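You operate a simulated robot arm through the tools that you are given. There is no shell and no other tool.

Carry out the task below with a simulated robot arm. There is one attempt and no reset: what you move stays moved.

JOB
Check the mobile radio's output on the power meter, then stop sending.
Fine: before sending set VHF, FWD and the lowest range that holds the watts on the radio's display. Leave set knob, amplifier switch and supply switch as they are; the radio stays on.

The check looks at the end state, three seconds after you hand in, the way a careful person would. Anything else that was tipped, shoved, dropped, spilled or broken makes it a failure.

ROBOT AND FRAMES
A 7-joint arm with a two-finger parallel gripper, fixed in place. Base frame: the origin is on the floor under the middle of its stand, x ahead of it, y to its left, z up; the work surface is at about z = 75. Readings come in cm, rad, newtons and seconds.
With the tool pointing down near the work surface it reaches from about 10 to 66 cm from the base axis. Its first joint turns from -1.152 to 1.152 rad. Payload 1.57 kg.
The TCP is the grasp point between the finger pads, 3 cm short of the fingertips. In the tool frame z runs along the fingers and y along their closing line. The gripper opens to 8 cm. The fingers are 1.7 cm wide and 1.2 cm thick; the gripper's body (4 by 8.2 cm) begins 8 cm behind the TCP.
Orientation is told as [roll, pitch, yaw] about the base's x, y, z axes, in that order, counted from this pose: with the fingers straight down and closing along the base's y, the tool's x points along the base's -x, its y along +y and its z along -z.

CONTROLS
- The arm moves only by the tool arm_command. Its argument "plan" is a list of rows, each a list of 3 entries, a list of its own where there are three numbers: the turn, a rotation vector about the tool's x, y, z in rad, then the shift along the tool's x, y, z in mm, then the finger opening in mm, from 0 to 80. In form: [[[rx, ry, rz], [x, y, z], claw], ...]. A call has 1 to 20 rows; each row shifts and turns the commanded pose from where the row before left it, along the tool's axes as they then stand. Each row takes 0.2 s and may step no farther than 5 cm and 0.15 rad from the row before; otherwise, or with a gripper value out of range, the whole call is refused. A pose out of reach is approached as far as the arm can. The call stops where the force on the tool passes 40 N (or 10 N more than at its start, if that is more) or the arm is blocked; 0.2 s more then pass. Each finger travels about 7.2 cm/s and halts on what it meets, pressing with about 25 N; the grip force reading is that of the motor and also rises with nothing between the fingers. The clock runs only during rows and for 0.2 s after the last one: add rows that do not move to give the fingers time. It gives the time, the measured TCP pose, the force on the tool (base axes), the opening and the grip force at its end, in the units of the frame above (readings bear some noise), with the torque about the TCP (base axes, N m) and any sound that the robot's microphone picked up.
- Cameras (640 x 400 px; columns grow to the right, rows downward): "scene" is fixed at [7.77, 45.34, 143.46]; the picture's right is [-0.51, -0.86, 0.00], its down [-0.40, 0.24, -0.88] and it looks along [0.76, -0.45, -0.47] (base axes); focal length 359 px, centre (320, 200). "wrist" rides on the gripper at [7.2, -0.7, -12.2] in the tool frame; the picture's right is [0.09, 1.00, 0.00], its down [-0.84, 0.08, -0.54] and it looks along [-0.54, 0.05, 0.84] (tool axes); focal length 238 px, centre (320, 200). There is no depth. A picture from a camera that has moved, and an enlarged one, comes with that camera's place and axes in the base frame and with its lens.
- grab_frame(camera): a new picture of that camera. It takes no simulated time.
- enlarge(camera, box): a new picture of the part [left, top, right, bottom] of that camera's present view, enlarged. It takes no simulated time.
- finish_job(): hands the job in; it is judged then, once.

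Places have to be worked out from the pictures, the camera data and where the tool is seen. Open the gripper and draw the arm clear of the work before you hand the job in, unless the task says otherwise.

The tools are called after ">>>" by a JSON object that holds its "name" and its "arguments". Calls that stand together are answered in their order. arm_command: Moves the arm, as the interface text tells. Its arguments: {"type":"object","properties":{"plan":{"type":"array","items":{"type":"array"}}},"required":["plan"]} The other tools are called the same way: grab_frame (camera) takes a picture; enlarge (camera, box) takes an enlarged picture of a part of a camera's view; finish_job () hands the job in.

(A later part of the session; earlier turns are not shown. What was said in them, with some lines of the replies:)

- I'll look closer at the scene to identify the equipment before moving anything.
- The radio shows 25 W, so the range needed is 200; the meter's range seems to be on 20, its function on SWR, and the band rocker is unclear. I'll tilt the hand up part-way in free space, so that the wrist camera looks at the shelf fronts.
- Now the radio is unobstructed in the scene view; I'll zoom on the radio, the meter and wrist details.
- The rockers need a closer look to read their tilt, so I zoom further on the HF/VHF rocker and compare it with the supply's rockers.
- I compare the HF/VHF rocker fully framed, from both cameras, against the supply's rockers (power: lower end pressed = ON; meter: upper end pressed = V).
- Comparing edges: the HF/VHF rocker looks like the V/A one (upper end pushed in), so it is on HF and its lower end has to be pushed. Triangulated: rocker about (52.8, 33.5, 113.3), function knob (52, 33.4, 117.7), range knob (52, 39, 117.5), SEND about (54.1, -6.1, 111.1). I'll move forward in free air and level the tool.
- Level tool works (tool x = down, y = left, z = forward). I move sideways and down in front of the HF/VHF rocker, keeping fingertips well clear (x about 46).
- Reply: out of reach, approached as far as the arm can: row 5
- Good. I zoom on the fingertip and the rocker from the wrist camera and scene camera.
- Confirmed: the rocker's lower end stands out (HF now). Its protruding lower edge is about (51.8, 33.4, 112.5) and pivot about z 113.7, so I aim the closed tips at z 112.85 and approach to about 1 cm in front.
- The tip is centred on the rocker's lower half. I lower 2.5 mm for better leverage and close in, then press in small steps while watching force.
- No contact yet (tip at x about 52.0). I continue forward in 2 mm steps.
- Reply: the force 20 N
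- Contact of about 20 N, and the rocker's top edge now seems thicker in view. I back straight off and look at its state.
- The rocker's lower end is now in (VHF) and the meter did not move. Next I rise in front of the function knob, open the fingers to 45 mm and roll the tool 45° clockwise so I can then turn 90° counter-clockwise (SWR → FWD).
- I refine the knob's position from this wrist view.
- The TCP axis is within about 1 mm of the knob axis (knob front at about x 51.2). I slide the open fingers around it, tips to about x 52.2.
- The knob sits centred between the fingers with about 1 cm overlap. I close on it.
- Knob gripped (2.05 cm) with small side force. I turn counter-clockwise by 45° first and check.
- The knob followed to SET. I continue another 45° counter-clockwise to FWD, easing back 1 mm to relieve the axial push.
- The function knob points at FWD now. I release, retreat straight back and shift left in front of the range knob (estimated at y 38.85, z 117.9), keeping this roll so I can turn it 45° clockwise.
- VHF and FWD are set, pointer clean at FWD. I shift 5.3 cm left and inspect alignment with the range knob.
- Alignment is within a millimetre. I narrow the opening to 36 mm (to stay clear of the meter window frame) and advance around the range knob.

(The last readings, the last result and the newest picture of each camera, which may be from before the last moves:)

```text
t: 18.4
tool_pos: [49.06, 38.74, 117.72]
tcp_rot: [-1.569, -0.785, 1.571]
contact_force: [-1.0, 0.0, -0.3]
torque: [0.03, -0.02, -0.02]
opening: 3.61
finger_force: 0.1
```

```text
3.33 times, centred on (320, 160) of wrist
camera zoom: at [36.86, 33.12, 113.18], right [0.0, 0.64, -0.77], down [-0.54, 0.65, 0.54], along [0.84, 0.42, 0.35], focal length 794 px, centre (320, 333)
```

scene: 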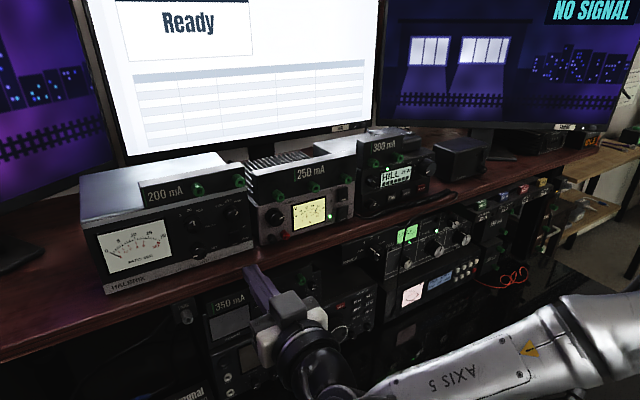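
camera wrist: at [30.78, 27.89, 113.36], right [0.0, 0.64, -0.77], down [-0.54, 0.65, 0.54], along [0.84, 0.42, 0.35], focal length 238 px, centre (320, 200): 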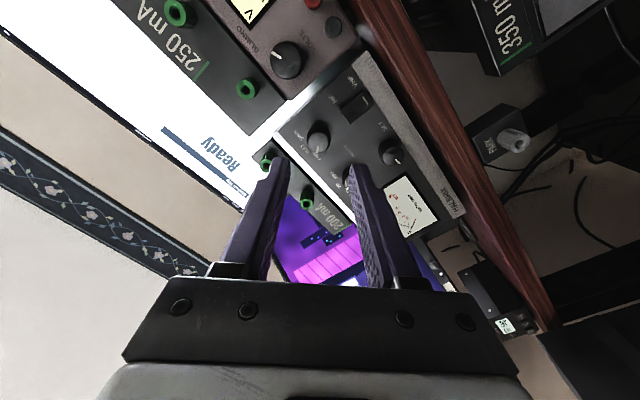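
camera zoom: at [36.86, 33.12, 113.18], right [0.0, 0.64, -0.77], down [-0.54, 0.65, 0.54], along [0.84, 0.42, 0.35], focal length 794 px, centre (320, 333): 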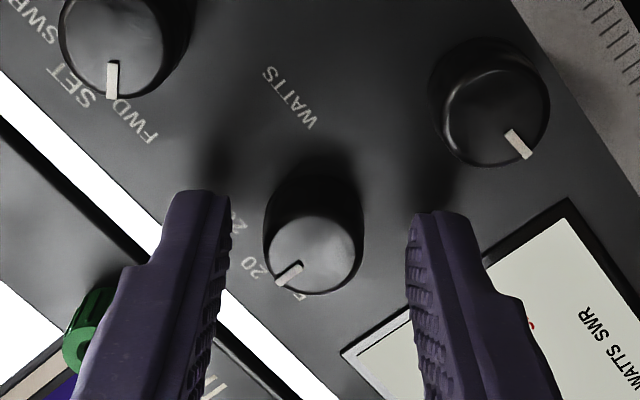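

The range knob is centred between the fingers. I close on it and turn 45° clockwise (20 → 200).

>>> {"name": "arm_command", "arguments": {"plan": [[[0, 0, 0], [0, 0, 0], 15], [[0, 0, 0], [0, 0, 0], 15], [[0, 0, 0], [0, 0, 0], 15], [[0, 0, 0.15], [0, 0, 0], 15], [[0, 0, 0.15], [0, 0, 0], 15], [[0, 0, 0.15], [0, 0, 0], 15], [[0, 0, 0.15], [0, 0, 0], 15], [[0, 0, 0.15], [0, 0, 0], 15], [[0, 0, 0.035], [0, 0, 0], 15]]}}

>>> {"name": "enlarge", "arguments": {"camera": "wrist", "box": [240, 100, 400, 220]}}

>>> {"name": "enlarge", "arguments": {"camera": "scene", "box": [180, 180, 300, 270]}}

```text
t: 20.4
tool_pos: [49.15, 38.87, 117.72]
tcp_rot: [0.453, -1.57, -0.451]
contact_force: [0.3, 4.3, -2.0]
torque: [-0.23, 0.02, 0.14]
opening: 2.09
finger_force: 34.1
```

```text
3.33 times, centred on (320, 160) of wrist
camera zoom: at [36.84, 38.03, 110.61], right [0.0, 1.0, -0.09], down [-0.54, 0.07, 0.84], along [0.84, 0.05, 0.54], focal length 794 px, centre (320, 333)
```

zoom: 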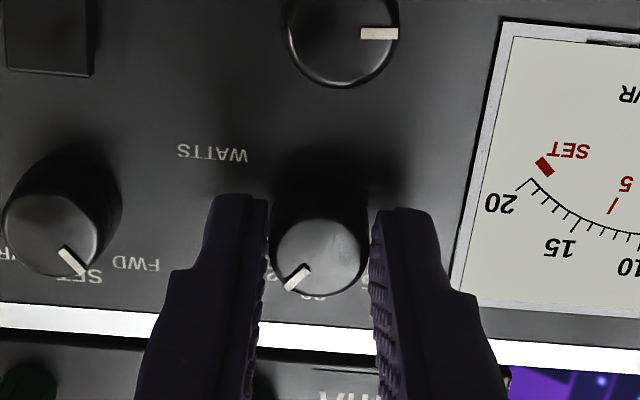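

```text
4.44 times, centred on (240, 225) of scene
camera zoom: at [7.77, 45.36, 143.46], right [-0.51, -0.86, 0.0], down [-0.4, 0.24, -0.88], along [0.76, -0.45, -0.47], focal length 1597 px, centre (676, 89)
```

zoom: 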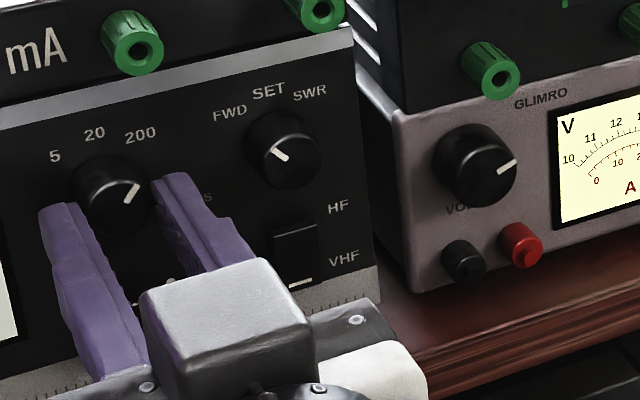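

The range knob points at 200. I release, back out, and check all three settings.

>>> {"name": "arm_command", "arguments": {"plan": [[[0, 0, 0], [0, 0, 0], 36], [[0, 0, 0], [0, 0, 0], 36], [[0, 0, 0], [0, 0, -30], 36], [[0, 0, 0], [0, 0, -35], 36], [[0, 0, 0], [0, -40, 0], 20], [[0, 0, 0], [0, -45, 0], 0], [[0, 0, 0], [0, -45, 0], 0], [[0, 0, 0], [0, -45, 0], 0], [[0, 0, 0], [0, 0, 0], 0]]}}

>>> {"name": "enlarge", "arguments": {"camera": "scene", "box": [80, 160, 260, 300]}}

>>> {"name": "grab_frame", "arguments": {"camera": "scene"}}

>>> {"name": "grab_frame", "arguments": {"camera": "wrist"}}

```text
t: 22.4
tool_pos: [42.46, 21.1, 117.95]
tcp_rot: [0.045, -1.57, -0.044]
contact_force: [-0.8, 0.6, 0.5]
torque: [0.04, -0.04, -0.01]
opening: 0.01
finger_force: 21.0
```

```text
2.86 times, centred on (170, 230) of scene
camera zoom: at [7.77, 45.34, 143.46], right [-0.51, -0.86, 0.0], down [-0.4, 0.24, -0.88], along [0.76, -0.45, -0.47], focal length 1027 px, centre (749, 114)
```

zoom: 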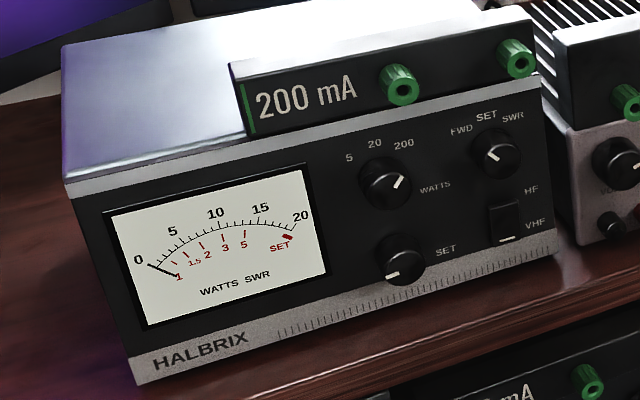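

```text
taken
```

scene: 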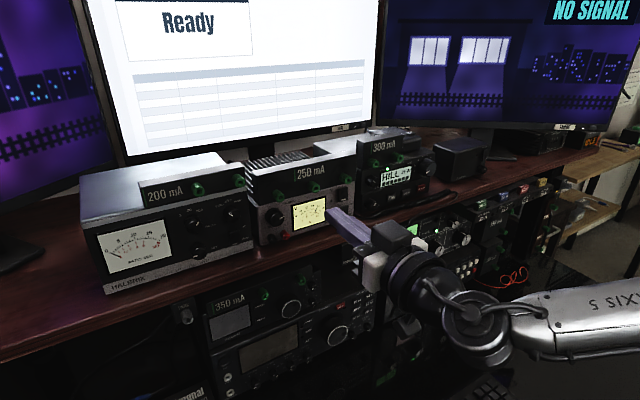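

```text
taken
camera wrist: at [30.32, 20.41, 110.84], right [0.0, 1.0, -0.09], down [-0.54, 0.08, 0.84], along [0.84, 0.05, 0.54], focal length 238 px, centre (320, 200)
```

wrist: 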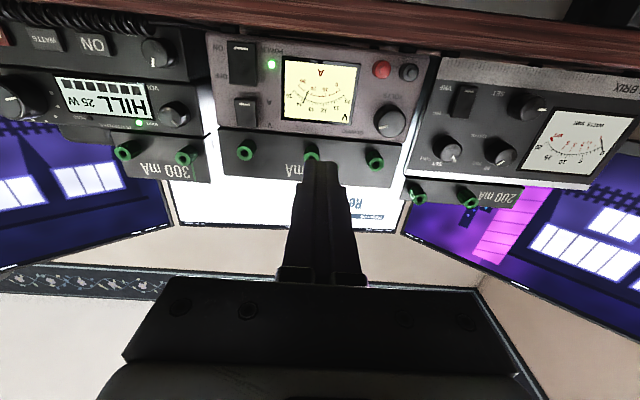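

All three settings show VHF, FWD and 200; SET knob is unchanged. Now I travel right in free air to in front of the radio's SEND key.

>>> {"name": "arm_command", "arguments": {"plan": [[[0, 0, 0], [0, -45, 0], 0], [[0, 0, 0], [0, -45, 0], 0], [[0, 0, 0], [0, -45, 0], 0], [[0, 0, 0], [0, -45, 0], 0], [[0, 0, 0], [0, -45, 0], 0], [[0, 0, 0], [10, -45, 0], 0], [[0, 0, 0], [0, 0, 0], 0]]}}

>>> {"name": "grab_frame", "arguments": {"camera": "wrist"}}

>>> {"name": "enlarge", "arguments": {"camera": "wrist", "box": [240, 60, 440, 200]}}

>>> {"name": "enlarge", "arguments": {"camera": "scene", "box": [345, 125, 465, 225]}}

```text
t: 24.0
tool_pos: [42.54, 1.29, 118.19]
tcp_rot: [0.028, -1.569, -0.033]
contact_force: [-0.5, 0.7, -0.3]
torque: [-0.01, 0.0, -0.02]
opening: 0.02
finger_force: 21.7
out of reach, approached as far as the arm can: row 5, 6
```

```text
taken
camera wrist: at [30.28, 0.69, 111.03], right [0.01, 1.0, -0.09], down [-0.54, 0.08, 0.84], along [0.84, 0.05, 0.54], focal length 238 px, centre (320, 200)
```

wrist: 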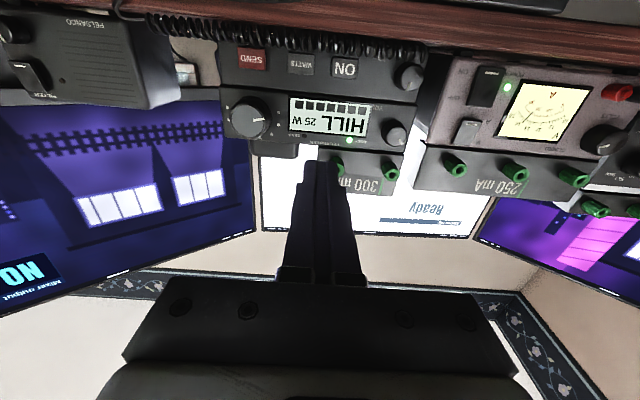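

```text
2.86 times, centred on (340, 130) of wrist
camera zoom: at [30.28, 0.69, 111.03], right [0.01, 1.0, -0.09], down [-0.54, 0.08, 0.84], along [0.84, 0.05, 0.54], focal length 681 px, centre (263, 400)
```

zoom: 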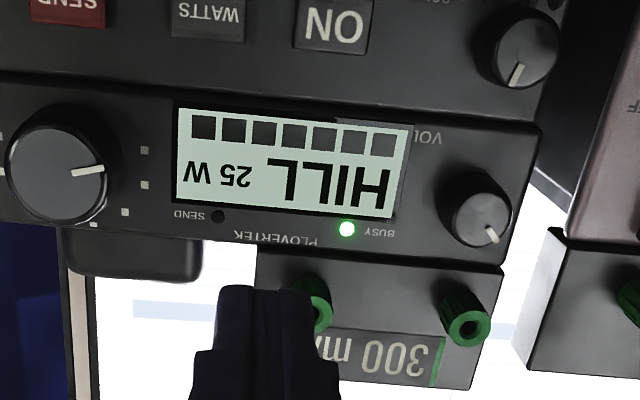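

```text
4.00 times, centred on (405, 175) of scene
camera zoom: at [7.77, 45.34, 143.46], right [-0.51, -0.86, 0.0], down [-0.4, 0.24, -0.88], along [0.76, -0.45, -0.47], focal length 1437 px, centre (-20, 300)
```

zoom: 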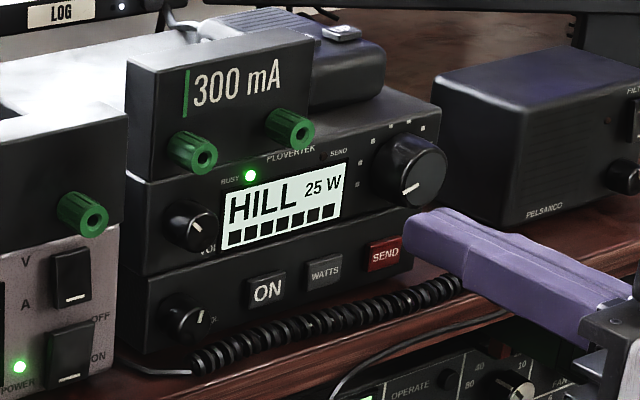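

The arm couldn't fold this far back, so I'll need a more forward x there. First I zoom the wrist view on SEND, the cord and the tip to refine positions.

>>> {"name": "enlarge", "arguments": {"camera": "wrist", "box": [200, 10, 360, 130]}}

>>> {"name": "enlarge", "arguments": {"camera": "scene", "box": [400, 165, 480, 225]}}

```text
3.33 times, centred on (280, 70) of wrist
camera zoom: at [30.28, 0.69, 111.03], right [0.01, 1.0, -0.09], down [-0.54, 0.08, 0.84], along [0.84, 0.05, 0.54], focal length 794 px, centre (453, 633)
```

zoom: 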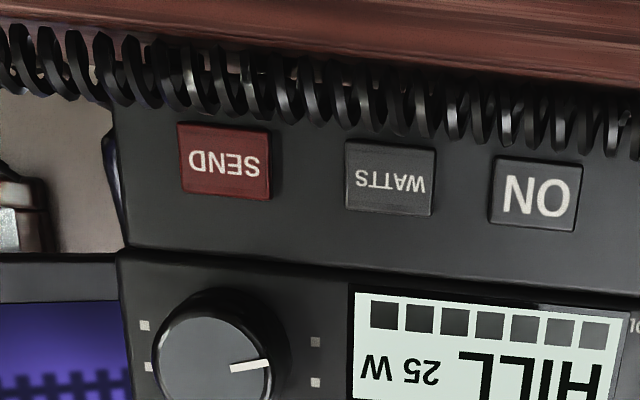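

```text
6.67 times, centred on (440, 195) of scene
camera zoom: at [7.77, 45.34, 143.46], right [-0.51, -0.86, 0.0], down [-0.4, 0.24, -0.88], along [0.76, -0.45, -0.47], focal length 2396 px, centre (-480, 233)
```

zoom: 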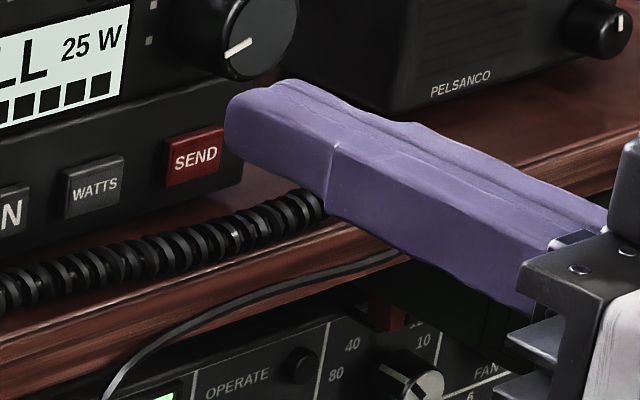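

Refined: SEND face spans about y -6..-3.8, z 111.5–113.1 at x ≈ 52.9; coil cord top about z 111.5, big knob bottom about z 114.6. I'll press at z ≈ 112.85. First forward to tip x ≈ 49, then right and down.

>>> {"name": "arm_command", "arguments": {"plan": [[[0, 0, 0], [0, 0, 35], 0], [[0, 0, 0], [0, -31, 0], 0], [[0, 0, 0], [0, -31, 0], 0], [[0, 0, 0], [0, 0, 0], 0]]}}

>>> {"name": "grab_frame", "arguments": {"camera": "wrist"}}

>>> {"name": "enlarge", "arguments": {"camera": "scene", "box": [345, 125, 465, 225]}}

```text
t: 25.0
tool_pos: [45.8, 1.75, 118.18]
tcp_rot: [-0.01, -1.568, 0.005]
contact_force: [-1.1, -0.6, -0.7]
torque: [0.04, 0.0, -0.05]
opening: 0.02
finger_force: 20.9
out of reach, approached as far as the arm can: row 1, 2, 3
```

```text
taken
camera wrist: at [33.65, 1.14, 110.98], right [0.01, 1.0, -0.09], down [-0.54, 0.08, 0.84], along [0.84, 0.04, 0.54], focal length 238 px, centre (320, 200)
```

wrist: 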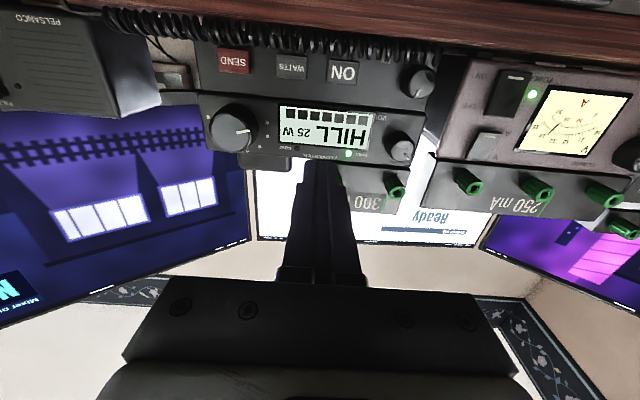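

```text
4.00 times, centred on (405, 175) of scene
camera zoom: at [7.77, 45.34, 143.46], right [-0.51, -0.86, 0.0], down [-0.4, 0.24, -0.88], along [0.76, -0.45, -0.47], focal length 1437 px, centre (-20, 300)
```

zoom: 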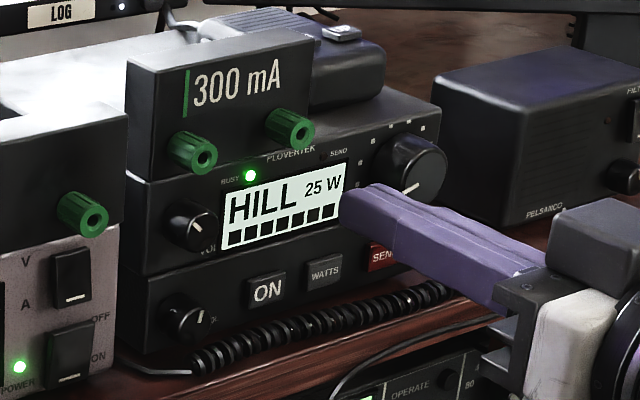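

Still blocked in y at about 1.7 – looks like a joint limit in this arm posture rather than an obstacle (no force). I look at the whole arm in the scene.

>>> {"name": "grab_frame", "arguments": {"camera": "scene"}}

```text
taken
```

scene: 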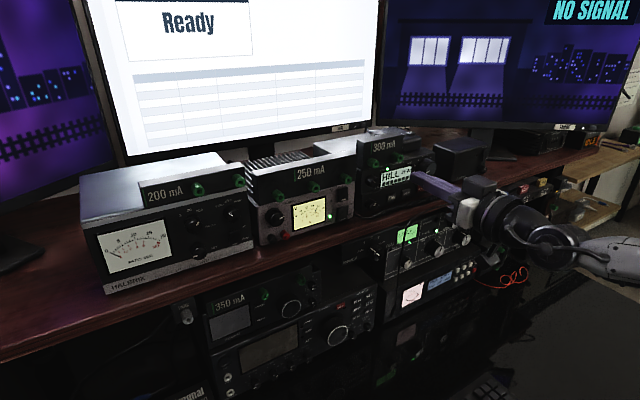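

The forearm has swung out to the right side (elbow right), so the joint limit comes from posture. I retreat back and up into free air and return the tool to pointing down to reset the posture.

>>> {"name": "arm_command", "arguments": {"plan": [[[0, 0, 0], [0, 10, -40], 0], [[0, 0, 0], [-40, 20, -20], 0], [[0, 0, 0], [-40, 20, -20], 0], [[0, 0, 0], [-30, 20, 0], 0], [[0, 0, 0], [0, 0, 0], 0]]}}

>>> {"name": "grab_frame", "arguments": {"camera": "scene"}}

```text
t: 26.2
tool_pos: [37.96, 8.95, 129.06]
tcp_rot: [-0.405, -1.569, 0.408]
contact_force: [0.8, -0.3, 0.8]
torque: [0.02, 0.03, 0.0]
opening: 0.0
finger_force: 21.7
```

```text
taken
```

scene: 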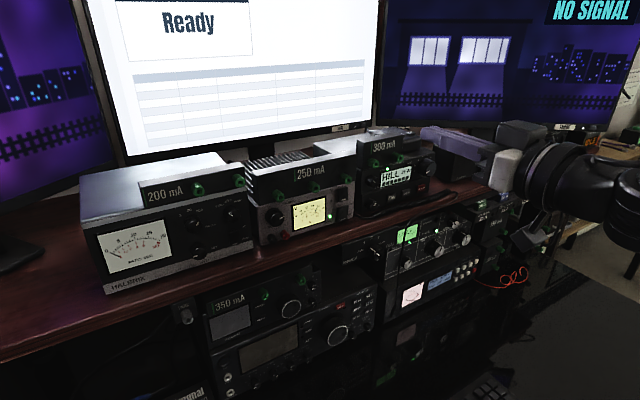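

Reached exactly as commanded, so commands build on the reached pose. Now I try moving right at this height.

>>> {"name": "arm_command", "arguments": {"plan": [[[0, 0, 0], [0, -45, 0], 0], [[0, 0, 0], [0, -45, 0], 0], [[0, 0, 0], [0, -48, 0], 0], [[0, 0, 0], [0, 0, 0], 0]]}}

>>> {"name": "grab_frame", "arguments": {"camera": "scene"}}

```text
t: 27.2
tool_pos: [38.09, -5.13, 129.22]
tcp_rot: [-1.884, -1.57, 1.884]
contact_force: [0.3, -0.3, -0.5]
torque: [-0.04, -0.02, -0.04]
opening: 0.03
finger_force: 21.0
```

```text
taken
```

scene: 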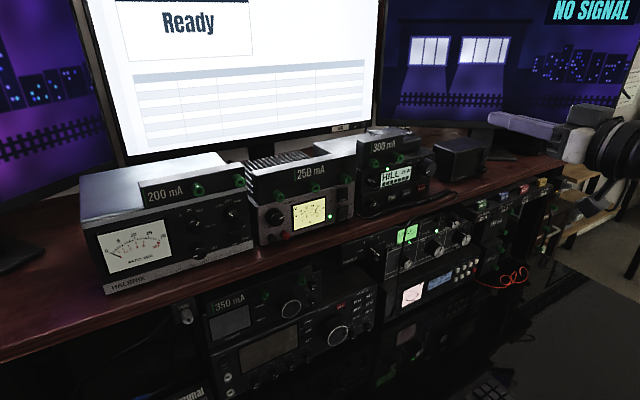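

Reached y -5.1 at height. Next forward to tip x ≈ 48.5 and then straight down in front of the radio (knob front is at x ≈ 51).

>>> {"name": "arm_command", "arguments": {"plan": [[[0, 0, 0], [0, 0, 37], 0], [[0, 0, 0], [0, 0, 37], 0], [[0, 0, 0], [40, 1.5, 0], 0], [[0, 0, 0], [40, 1, 0], 0], [[0, 0, 0], [40, 0, 0], 0], [[0, 0, 0], [0, 0, 0], 0]]}}

>>> {"name": "grab_frame", "arguments": {"camera": "wrist"}}

>>> {"name": "enlarge", "arguments": {"camera": "scene", "box": [345, 125, 505, 225]}}

```text
t: 28.6
tool_pos: [45.32, -4.86, 117.02]
tcp_rot: [-0.483, -1.57, 0.482]
contact_force: [0.6, -0.4, 0.9]
torque: [0.0, 0.0, -0.01]
opening: 0.01
finger_force: 20.6
```

```text
taken
camera wrist: at [33.08, -5.52, 109.97], right [0.0, 1.0, -0.09], down [-0.54, 0.08, 0.84], along [0.84, 0.05, 0.54], focal length 238 px, centre (320, 200)
```

wrist: 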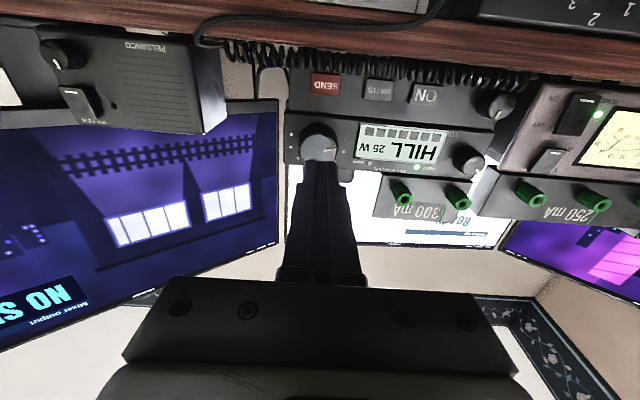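

```text
4.00 times, centred on (425, 175) of scene
camera zoom: at [7.77, 45.34, 143.46], right [-0.51, -0.86, 0.0], down [-0.4, 0.24, -0.88], along [0.76, -0.45, -0.47], focal length 1437 px, centre (-100, 300)
```

zoom: 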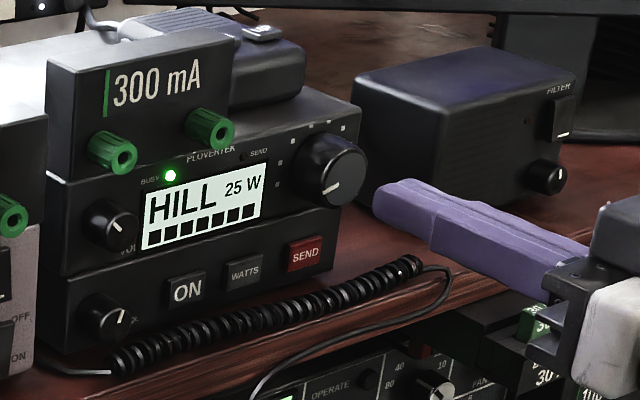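

Now in front of SEND (triangulated (53.0, -4.9, 112.2)). I descend to z ≈ 112.85 and check clearance to the cord and the knob.

>>> {"name": "arm_command", "arguments": {"plan": [[[0, 0, 0], [21, 0, 0], 0], [[0, 0, 0], [21, 0, 0], 0], [[0, 0, 0], [0, 0, 0], 0]]}}

>>> {"name": "enlarge", "arguments": {"camera": "wrist", "box": [240, 60, 400, 180]}}

>>> {"name": "enlarge", "arguments": {"camera": "scene", "box": [385, 155, 505, 235]}}

```text
t: 29.4
tool_pos: [45.35, -4.79, 112.94]
tcp_rot: [-0.558, -1.571, 0.557]
contact_force: [0.4, -0.7, -0.2]
torque: [-0.01, 0.02, 0.0]
opening: 0.0
finger_force: 20.8
```

```text
3.33 times, centred on (320, 120) of wrist
camera zoom: at [33.21, -5.53, 105.82], right [0.0, 1.0, -0.09], down [-0.54, 0.08, 0.84], along [0.84, 0.05, 0.54], focal length 794 px, centre (320, 467)
```

zoom: 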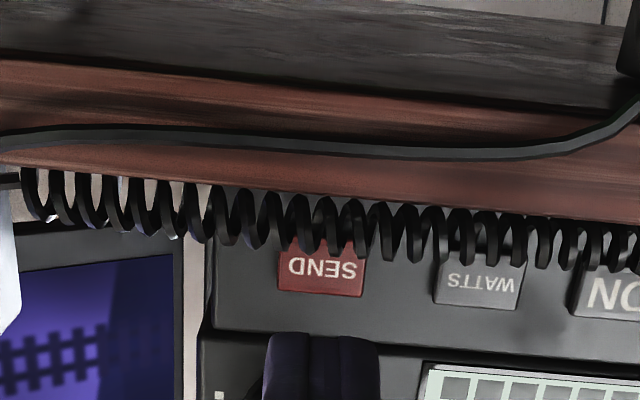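

```text
5.00 times, centred on (445, 195) of scene
camera zoom: at [7.77, 45.34, 143.46], right [-0.51, -0.86, 0.0], down [-0.4, 0.24, -0.88], along [0.76, -0.45, -0.47], focal length 1797 px, centre (-305, 225)
```

zoom: 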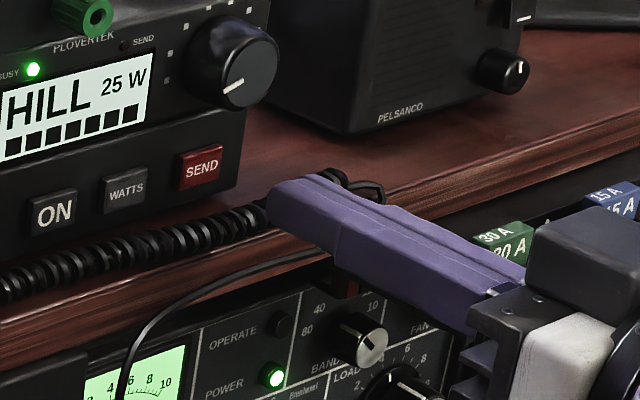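

Clearances look right: tip lower edge about z 112.2, cord top about 111.6, key top about 113.1. I approach to about 0.7 cm from the key.

>>> {"name": "arm_command", "arguments": {"plan": [[[0, 0, 0], [1.5, 0, 20], 0], [[0, 0, 0], [0, 0, 14], 0], [[0, 0, 0], [0, 0, 4], 0], [[0, 0, 0], [0, 0, 0], 0]]}}

>>> {"name": "enlarge", "arguments": {"camera": "wrist", "box": [240, 80, 400, 200]}}

>>> {"name": "enlarge", "arguments": {"camera": "scene", "box": [385, 155, 465, 215]}}

```text
t: 30.4
tool_pos: [49.28, -4.77, 112.68]
tcp_rot: [0.556, -1.57, -0.556]
contact_force: [0.4, 0.3, 0.4]
torque: [-0.01, -0.01, 0.01]
opening: 0.01
finger_force: 21.5
```

```text
3.33 times, centred on (320, 140) of wrist
camera zoom: at [37.03, -5.5, 105.67], right [0.0, 1.0, -0.09], down [-0.54, 0.08, 0.84], along [0.84, 0.05, 0.54], focal length 794 px, centre (320, 400)
```

zoom: 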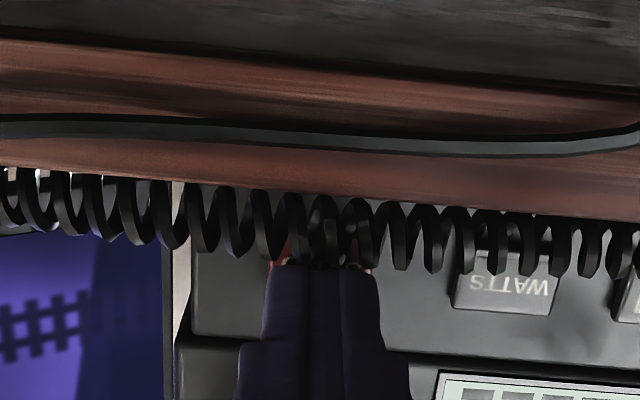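

```text
6.67 times, centred on (425, 185) of scene
camera zoom: at [7.77, 45.34, 143.46], right [-0.51, -0.86, 0.0], down [-0.4, 0.24, -0.88], along [0.76, -0.45, -0.47], focal length 2396 px, centre (-380, 300)
```

zoom: 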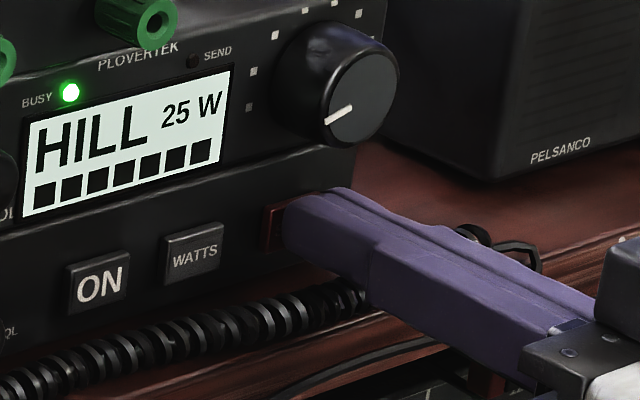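

The tip is right in front of SEND, no contact. I press forward in small steps, watching force and the SEND lamp.

>>> {"name": "arm_command", "arguments": {"plan": [[[0, 0, 0], [0, 0, 2], 0], [[0, 0, 0], [0, 0, 2], 0], [[0, 0, 0], [0, 0, 2], 0]]}}

>>> {"name": "enlarge", "arguments": {"camera": "scene", "box": [385, 155, 465, 215]}}

```text
t: 31.2
tool_pos: [49.81, -4.7, 112.67]
tcp_rot: [-0.884, -1.571, 0.882]
contact_force: [-2.8, 1.0, 1.5]
torque: [0.0, 0.0, 0.03]
opening: 0.0
finger_force: 20.6
heard: click
```

```text
6.67 times, centred on (425, 185) of scene
camera zoom: at [7.76, 45.34, 143.46], right [-0.51, -0.86, 0.0], down [-0.4, 0.24, -0.88], along [0.76, -0.45, -0.47], focal length 2396 px, centre (-380, 300)
```

zoom: 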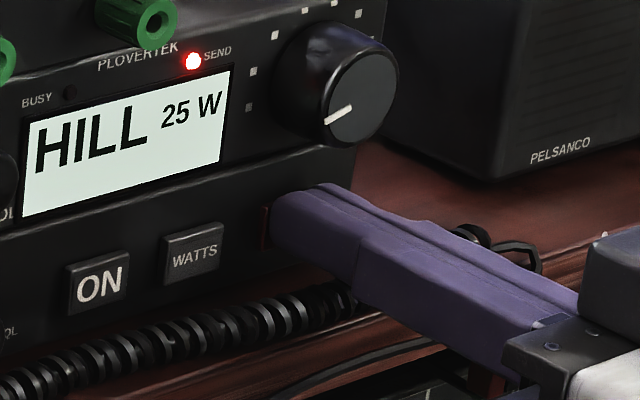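

A click and the SEND lamp is red: it is sending. I hold a little while still and then read the power meter.

>>> {"name": "enlarge", "arguments": {"camera": "scene", "box": [90, 210, 190, 285]}}

>>> {"name": "arm_command", "arguments": {"plan": [[[0, 0, 0], [0, 0, 0], 0], [[0, 0, 0], [0, 0, 0], 0], [[0, 0, 0], [0, 0, 0], 0], [[0, 0, 0], [0, 0, 0], 0]]}}

>>> {"name": "enlarge", "arguments": {"camera": "scene", "box": [90, 210, 190, 285]}}

>>> {"name": "grab_frame", "arguments": {"camera": "scene"}}

```text
5.33 times, centred on (140, 248) of scene
camera zoom: at [7.76, 45.34, 143.46], right [-0.51, -0.86, 0.0], down [-0.4, 0.24, -0.88], along [0.76, -0.45, -0.47], focal length 1917 px, centre (1280, -53)
```

zoom: 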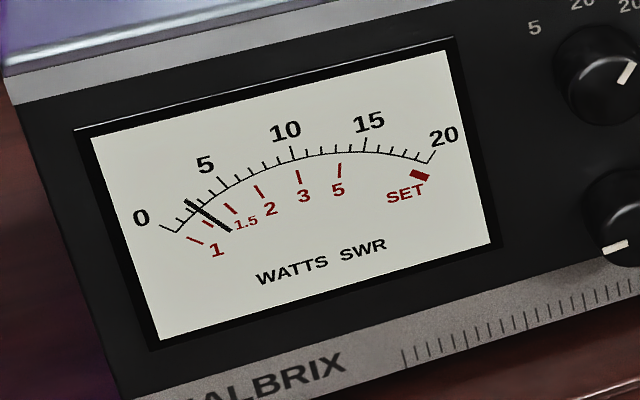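

```text
t: 32.2
tool_pos: [49.69, -4.82, 112.73]
tcp_rot: [0.086, -1.57, -0.086]
contact_force: [-1.4, 0.1, 0.5]
torque: [0.04, -0.03, 0.0]
opening: 0.02
finger_force: 21.8
```

```text
5.33 times, centred on (140, 248) of scene
camera zoom: at [7.76, 45.34, 143.46], right [-0.51, -0.86, 0.0], down [-0.4, 0.24, -0.88], along [0.76, -0.45, -0.47], focal length 1917 px, centre (1280, -53)
```

zoom: 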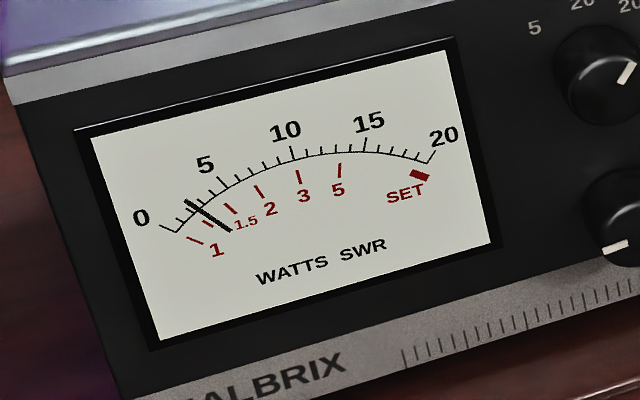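

```text
taken
```

scene: 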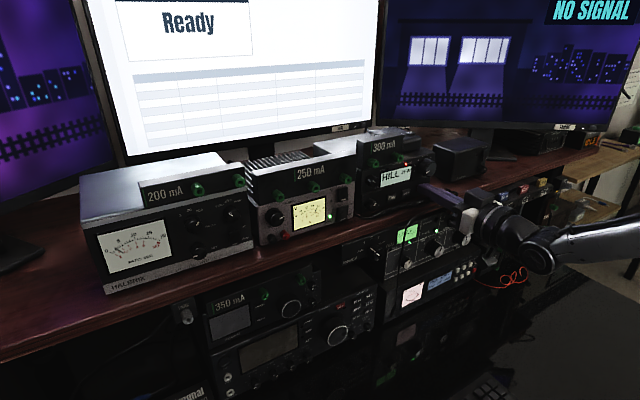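

The needle rests at about 2.5 on the 0–20 scale, i.e. 25 W on the 200 range – it agrees with the display. Now I draw back off the key to see if sending is latched.

>>> {"name": "arm_command", "arguments": {"plan": [[[0, 0, 0], [0, 0, -10], 0], [[0, 0, 0], [0, 0, 0], 0]]}}

>>> {"name": "enlarge", "arguments": {"camera": "scene", "box": [385, 155, 465, 215]}}

>>> {"name": "enlarge", "arguments": {"camera": "scene", "box": [80, 160, 260, 300]}}

```text
t: 32.8
tool_pos: [48.81, -4.74, 112.83]
tcp_rot: [0.142, -1.569, -0.143]
contact_force: [0.0, 0.1, -0.3]
torque: [0.02, 0.0, -0.04]
opening: 0.01
finger_force: 21.5
```

```text
6.67 times, centred on (425, 185) of scene
camera zoom: at [7.77, 45.34, 143.46], right [-0.51, -0.86, 0.0], down [-0.4, 0.24, -0.88], along [0.76, -0.45, -0.47], focal length 2396 px, centre (-380, 300)
```

zoom: 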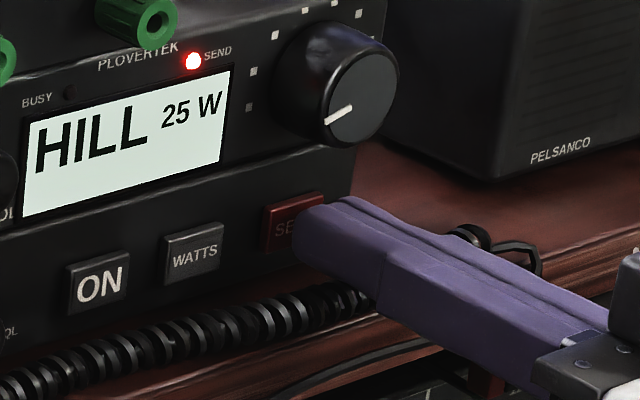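

```text
2.86 times, centred on (170, 230) of scene
camera zoom: at [7.77, 45.34, 143.46], right [-0.51, -0.86, 0.0], down [-0.4, 0.24, -0.88], along [0.76, -0.45, -0.47], focal length 1027 px, centre (749, 114)
```

zoom: 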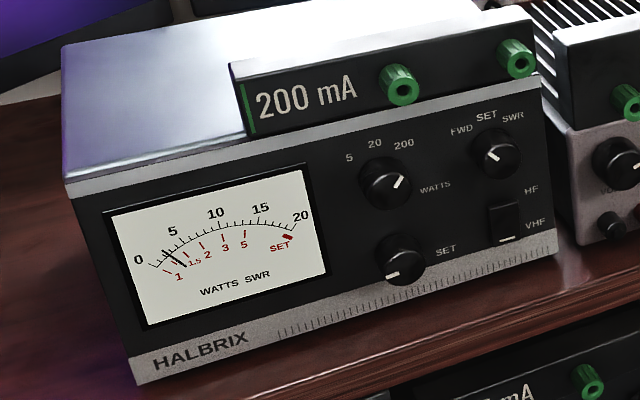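

Sending is latched with the finger off the key, so a second press is needed to stop. I press SEND again the same way.

>>> {"name": "arm_command", "arguments": {"plan": [[[0, 0, 0], [0, 0, 5], 0], [[0, 0, 0], [0, 0, 2], 0], [[0, 0, 0], [0, 0, 2], 0], [[0, 0, 0], [0, 0, 1], 0]]}}

>>> {"name": "enlarge", "arguments": {"camera": "scene", "box": [385, 155, 465, 215]}}

```text
t: 33.8
tool_pos: [49.81, -4.72, 112.89]
tcp_rot: [-2.591, -1.571, 2.592]
contact_force: [-3.0, -0.9, 1.3]
torque: [-0.02, -0.03, 0.03]
opening: 0.0
finger_force: 21.2
heard: click
```

```text
6.67 times, centred on (425, 185) of scene
camera zoom: at [7.75, 45.34, 143.47], right [-0.51, -0.86, 0.0], down [-0.4, 0.24, -0.88], along [0.76, -0.45, -0.47], focal length 2396 px, centre (-380, 300)
```

zoom: 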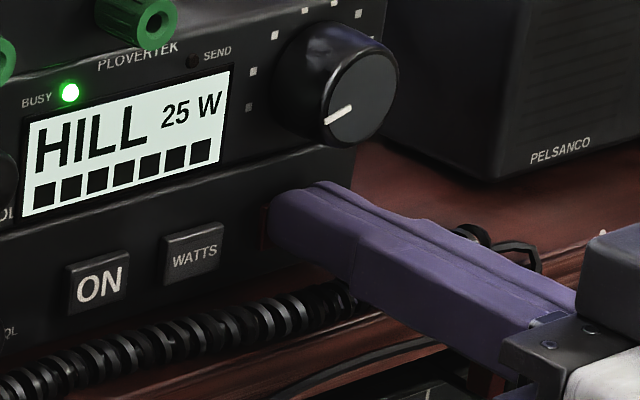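

A click, the SEND lamp is off and BUSY is back: sending stopped. I withdraw straight back, then up and away, opening the gripper only once clear.

>>> {"name": "arm_command", "arguments": {"plan": [[[0, 0, 0], [0, 0, -20], 0], [[0, 0, 0], [0, 0, -25], 0], [[0, 0, 0], [-40, 0, 0], 0], [[0, 0, 0], [-40, 0, 0], 0], [[0, 0, 0], [-40, 0, -20], 0], [[0, 0, 0], [-30, 0, -30], 0], [[0, 0, 0], [0, 0, -30], 40], [[0, 0, 0], [0, 0, 0], 80], [[0, 0, 0], [0, 0, 0], 80], [[0, 0, 0], [0, 0, 0], 80]]}}

>>> {"name": "grab_frame", "arguments": {"camera": "scene"}}

>>> {"name": "enlarge", "arguments": {"camera": "scene", "box": [80, 160, 260, 300]}}

>>> {"name": "enlarge", "arguments": {"camera": "scene", "box": [240, 125, 480, 275]}}

```text
t: 36.0
tool_pos: [37.54, -4.54, 127.9]
tcp_rot: [-0.04, -1.573, 0.037]
contact_force: [0.1, -0.2, -0.1]
torque: [0.0, -0.01, 0.01]
opening: 8.01
finger_force: 0.0
```

```text
taken
```

scene: 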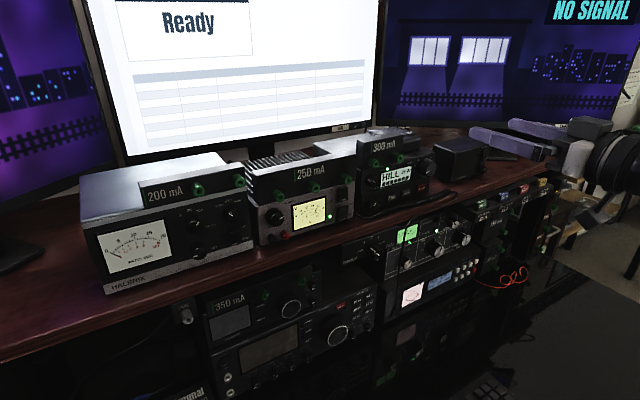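

```text
2.86 times, centred on (170, 230) of scene
camera zoom: at [7.77, 45.34, 143.46], right [-0.51, -0.86, 0.0], down [-0.4, 0.24, -0.88], along [0.76, -0.45, -0.47], focal length 1027 px, centre (749, 114)
```

zoom: 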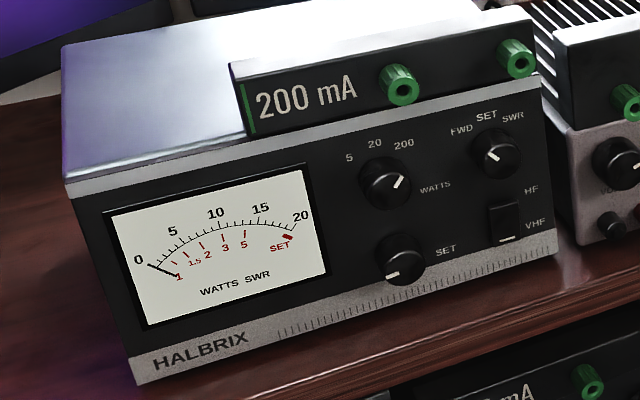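

```text
2.67 times, centred on (360, 200) of scene
camera zoom: at [7.77, 45.34, 143.46], right [-0.51, -0.86, 0.0], down [-0.4, 0.24, -0.88], along [0.76, -0.45, -0.47], focal length 958 px, centre (213, 200)
```

zoom: 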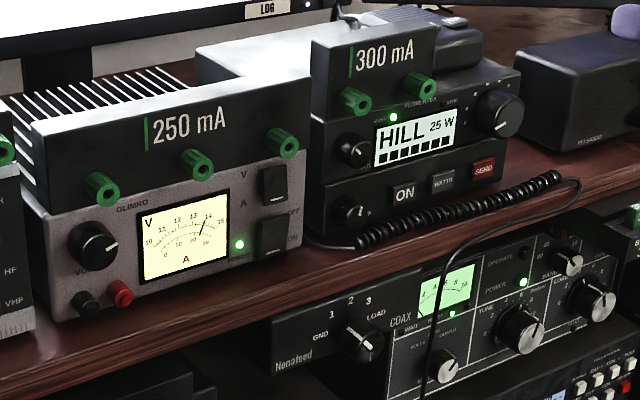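

The meter needle is back at zero and still on VHF, FWD and 200. The radio is on and not sending, and the SET knob, supply and other equipment look unchanged. The gripper is open and clear, so I hand in.

>>> {"name": "finish_job", "arguments": {}}

```text
The job is handed in.
```

The mobile radio's output is checked: the power meter read about 25 W, matching the 25 W on the radio's display. The radio has stopped sending.

- **Meter settings before sending:** I changed the band switch from HF to VHF and turned the function knob from SWR to FWD. I moved the range from 20 to 200, the lowest range that holds 25 W.
- **Sending:** The first press of SEND lit the send lamp, and it stayed lit after I let go. The needle settled at about 2.5 on the 0–20 scale. A second press put the lamp out, and the needle went back to zero.
- **Left as it was:** I did not touch the set knob, amplifier switch or supply switch. The radio is still on, and the last pictures show nothing else moved.

The gripper is open and the arm is clear of the equipment.
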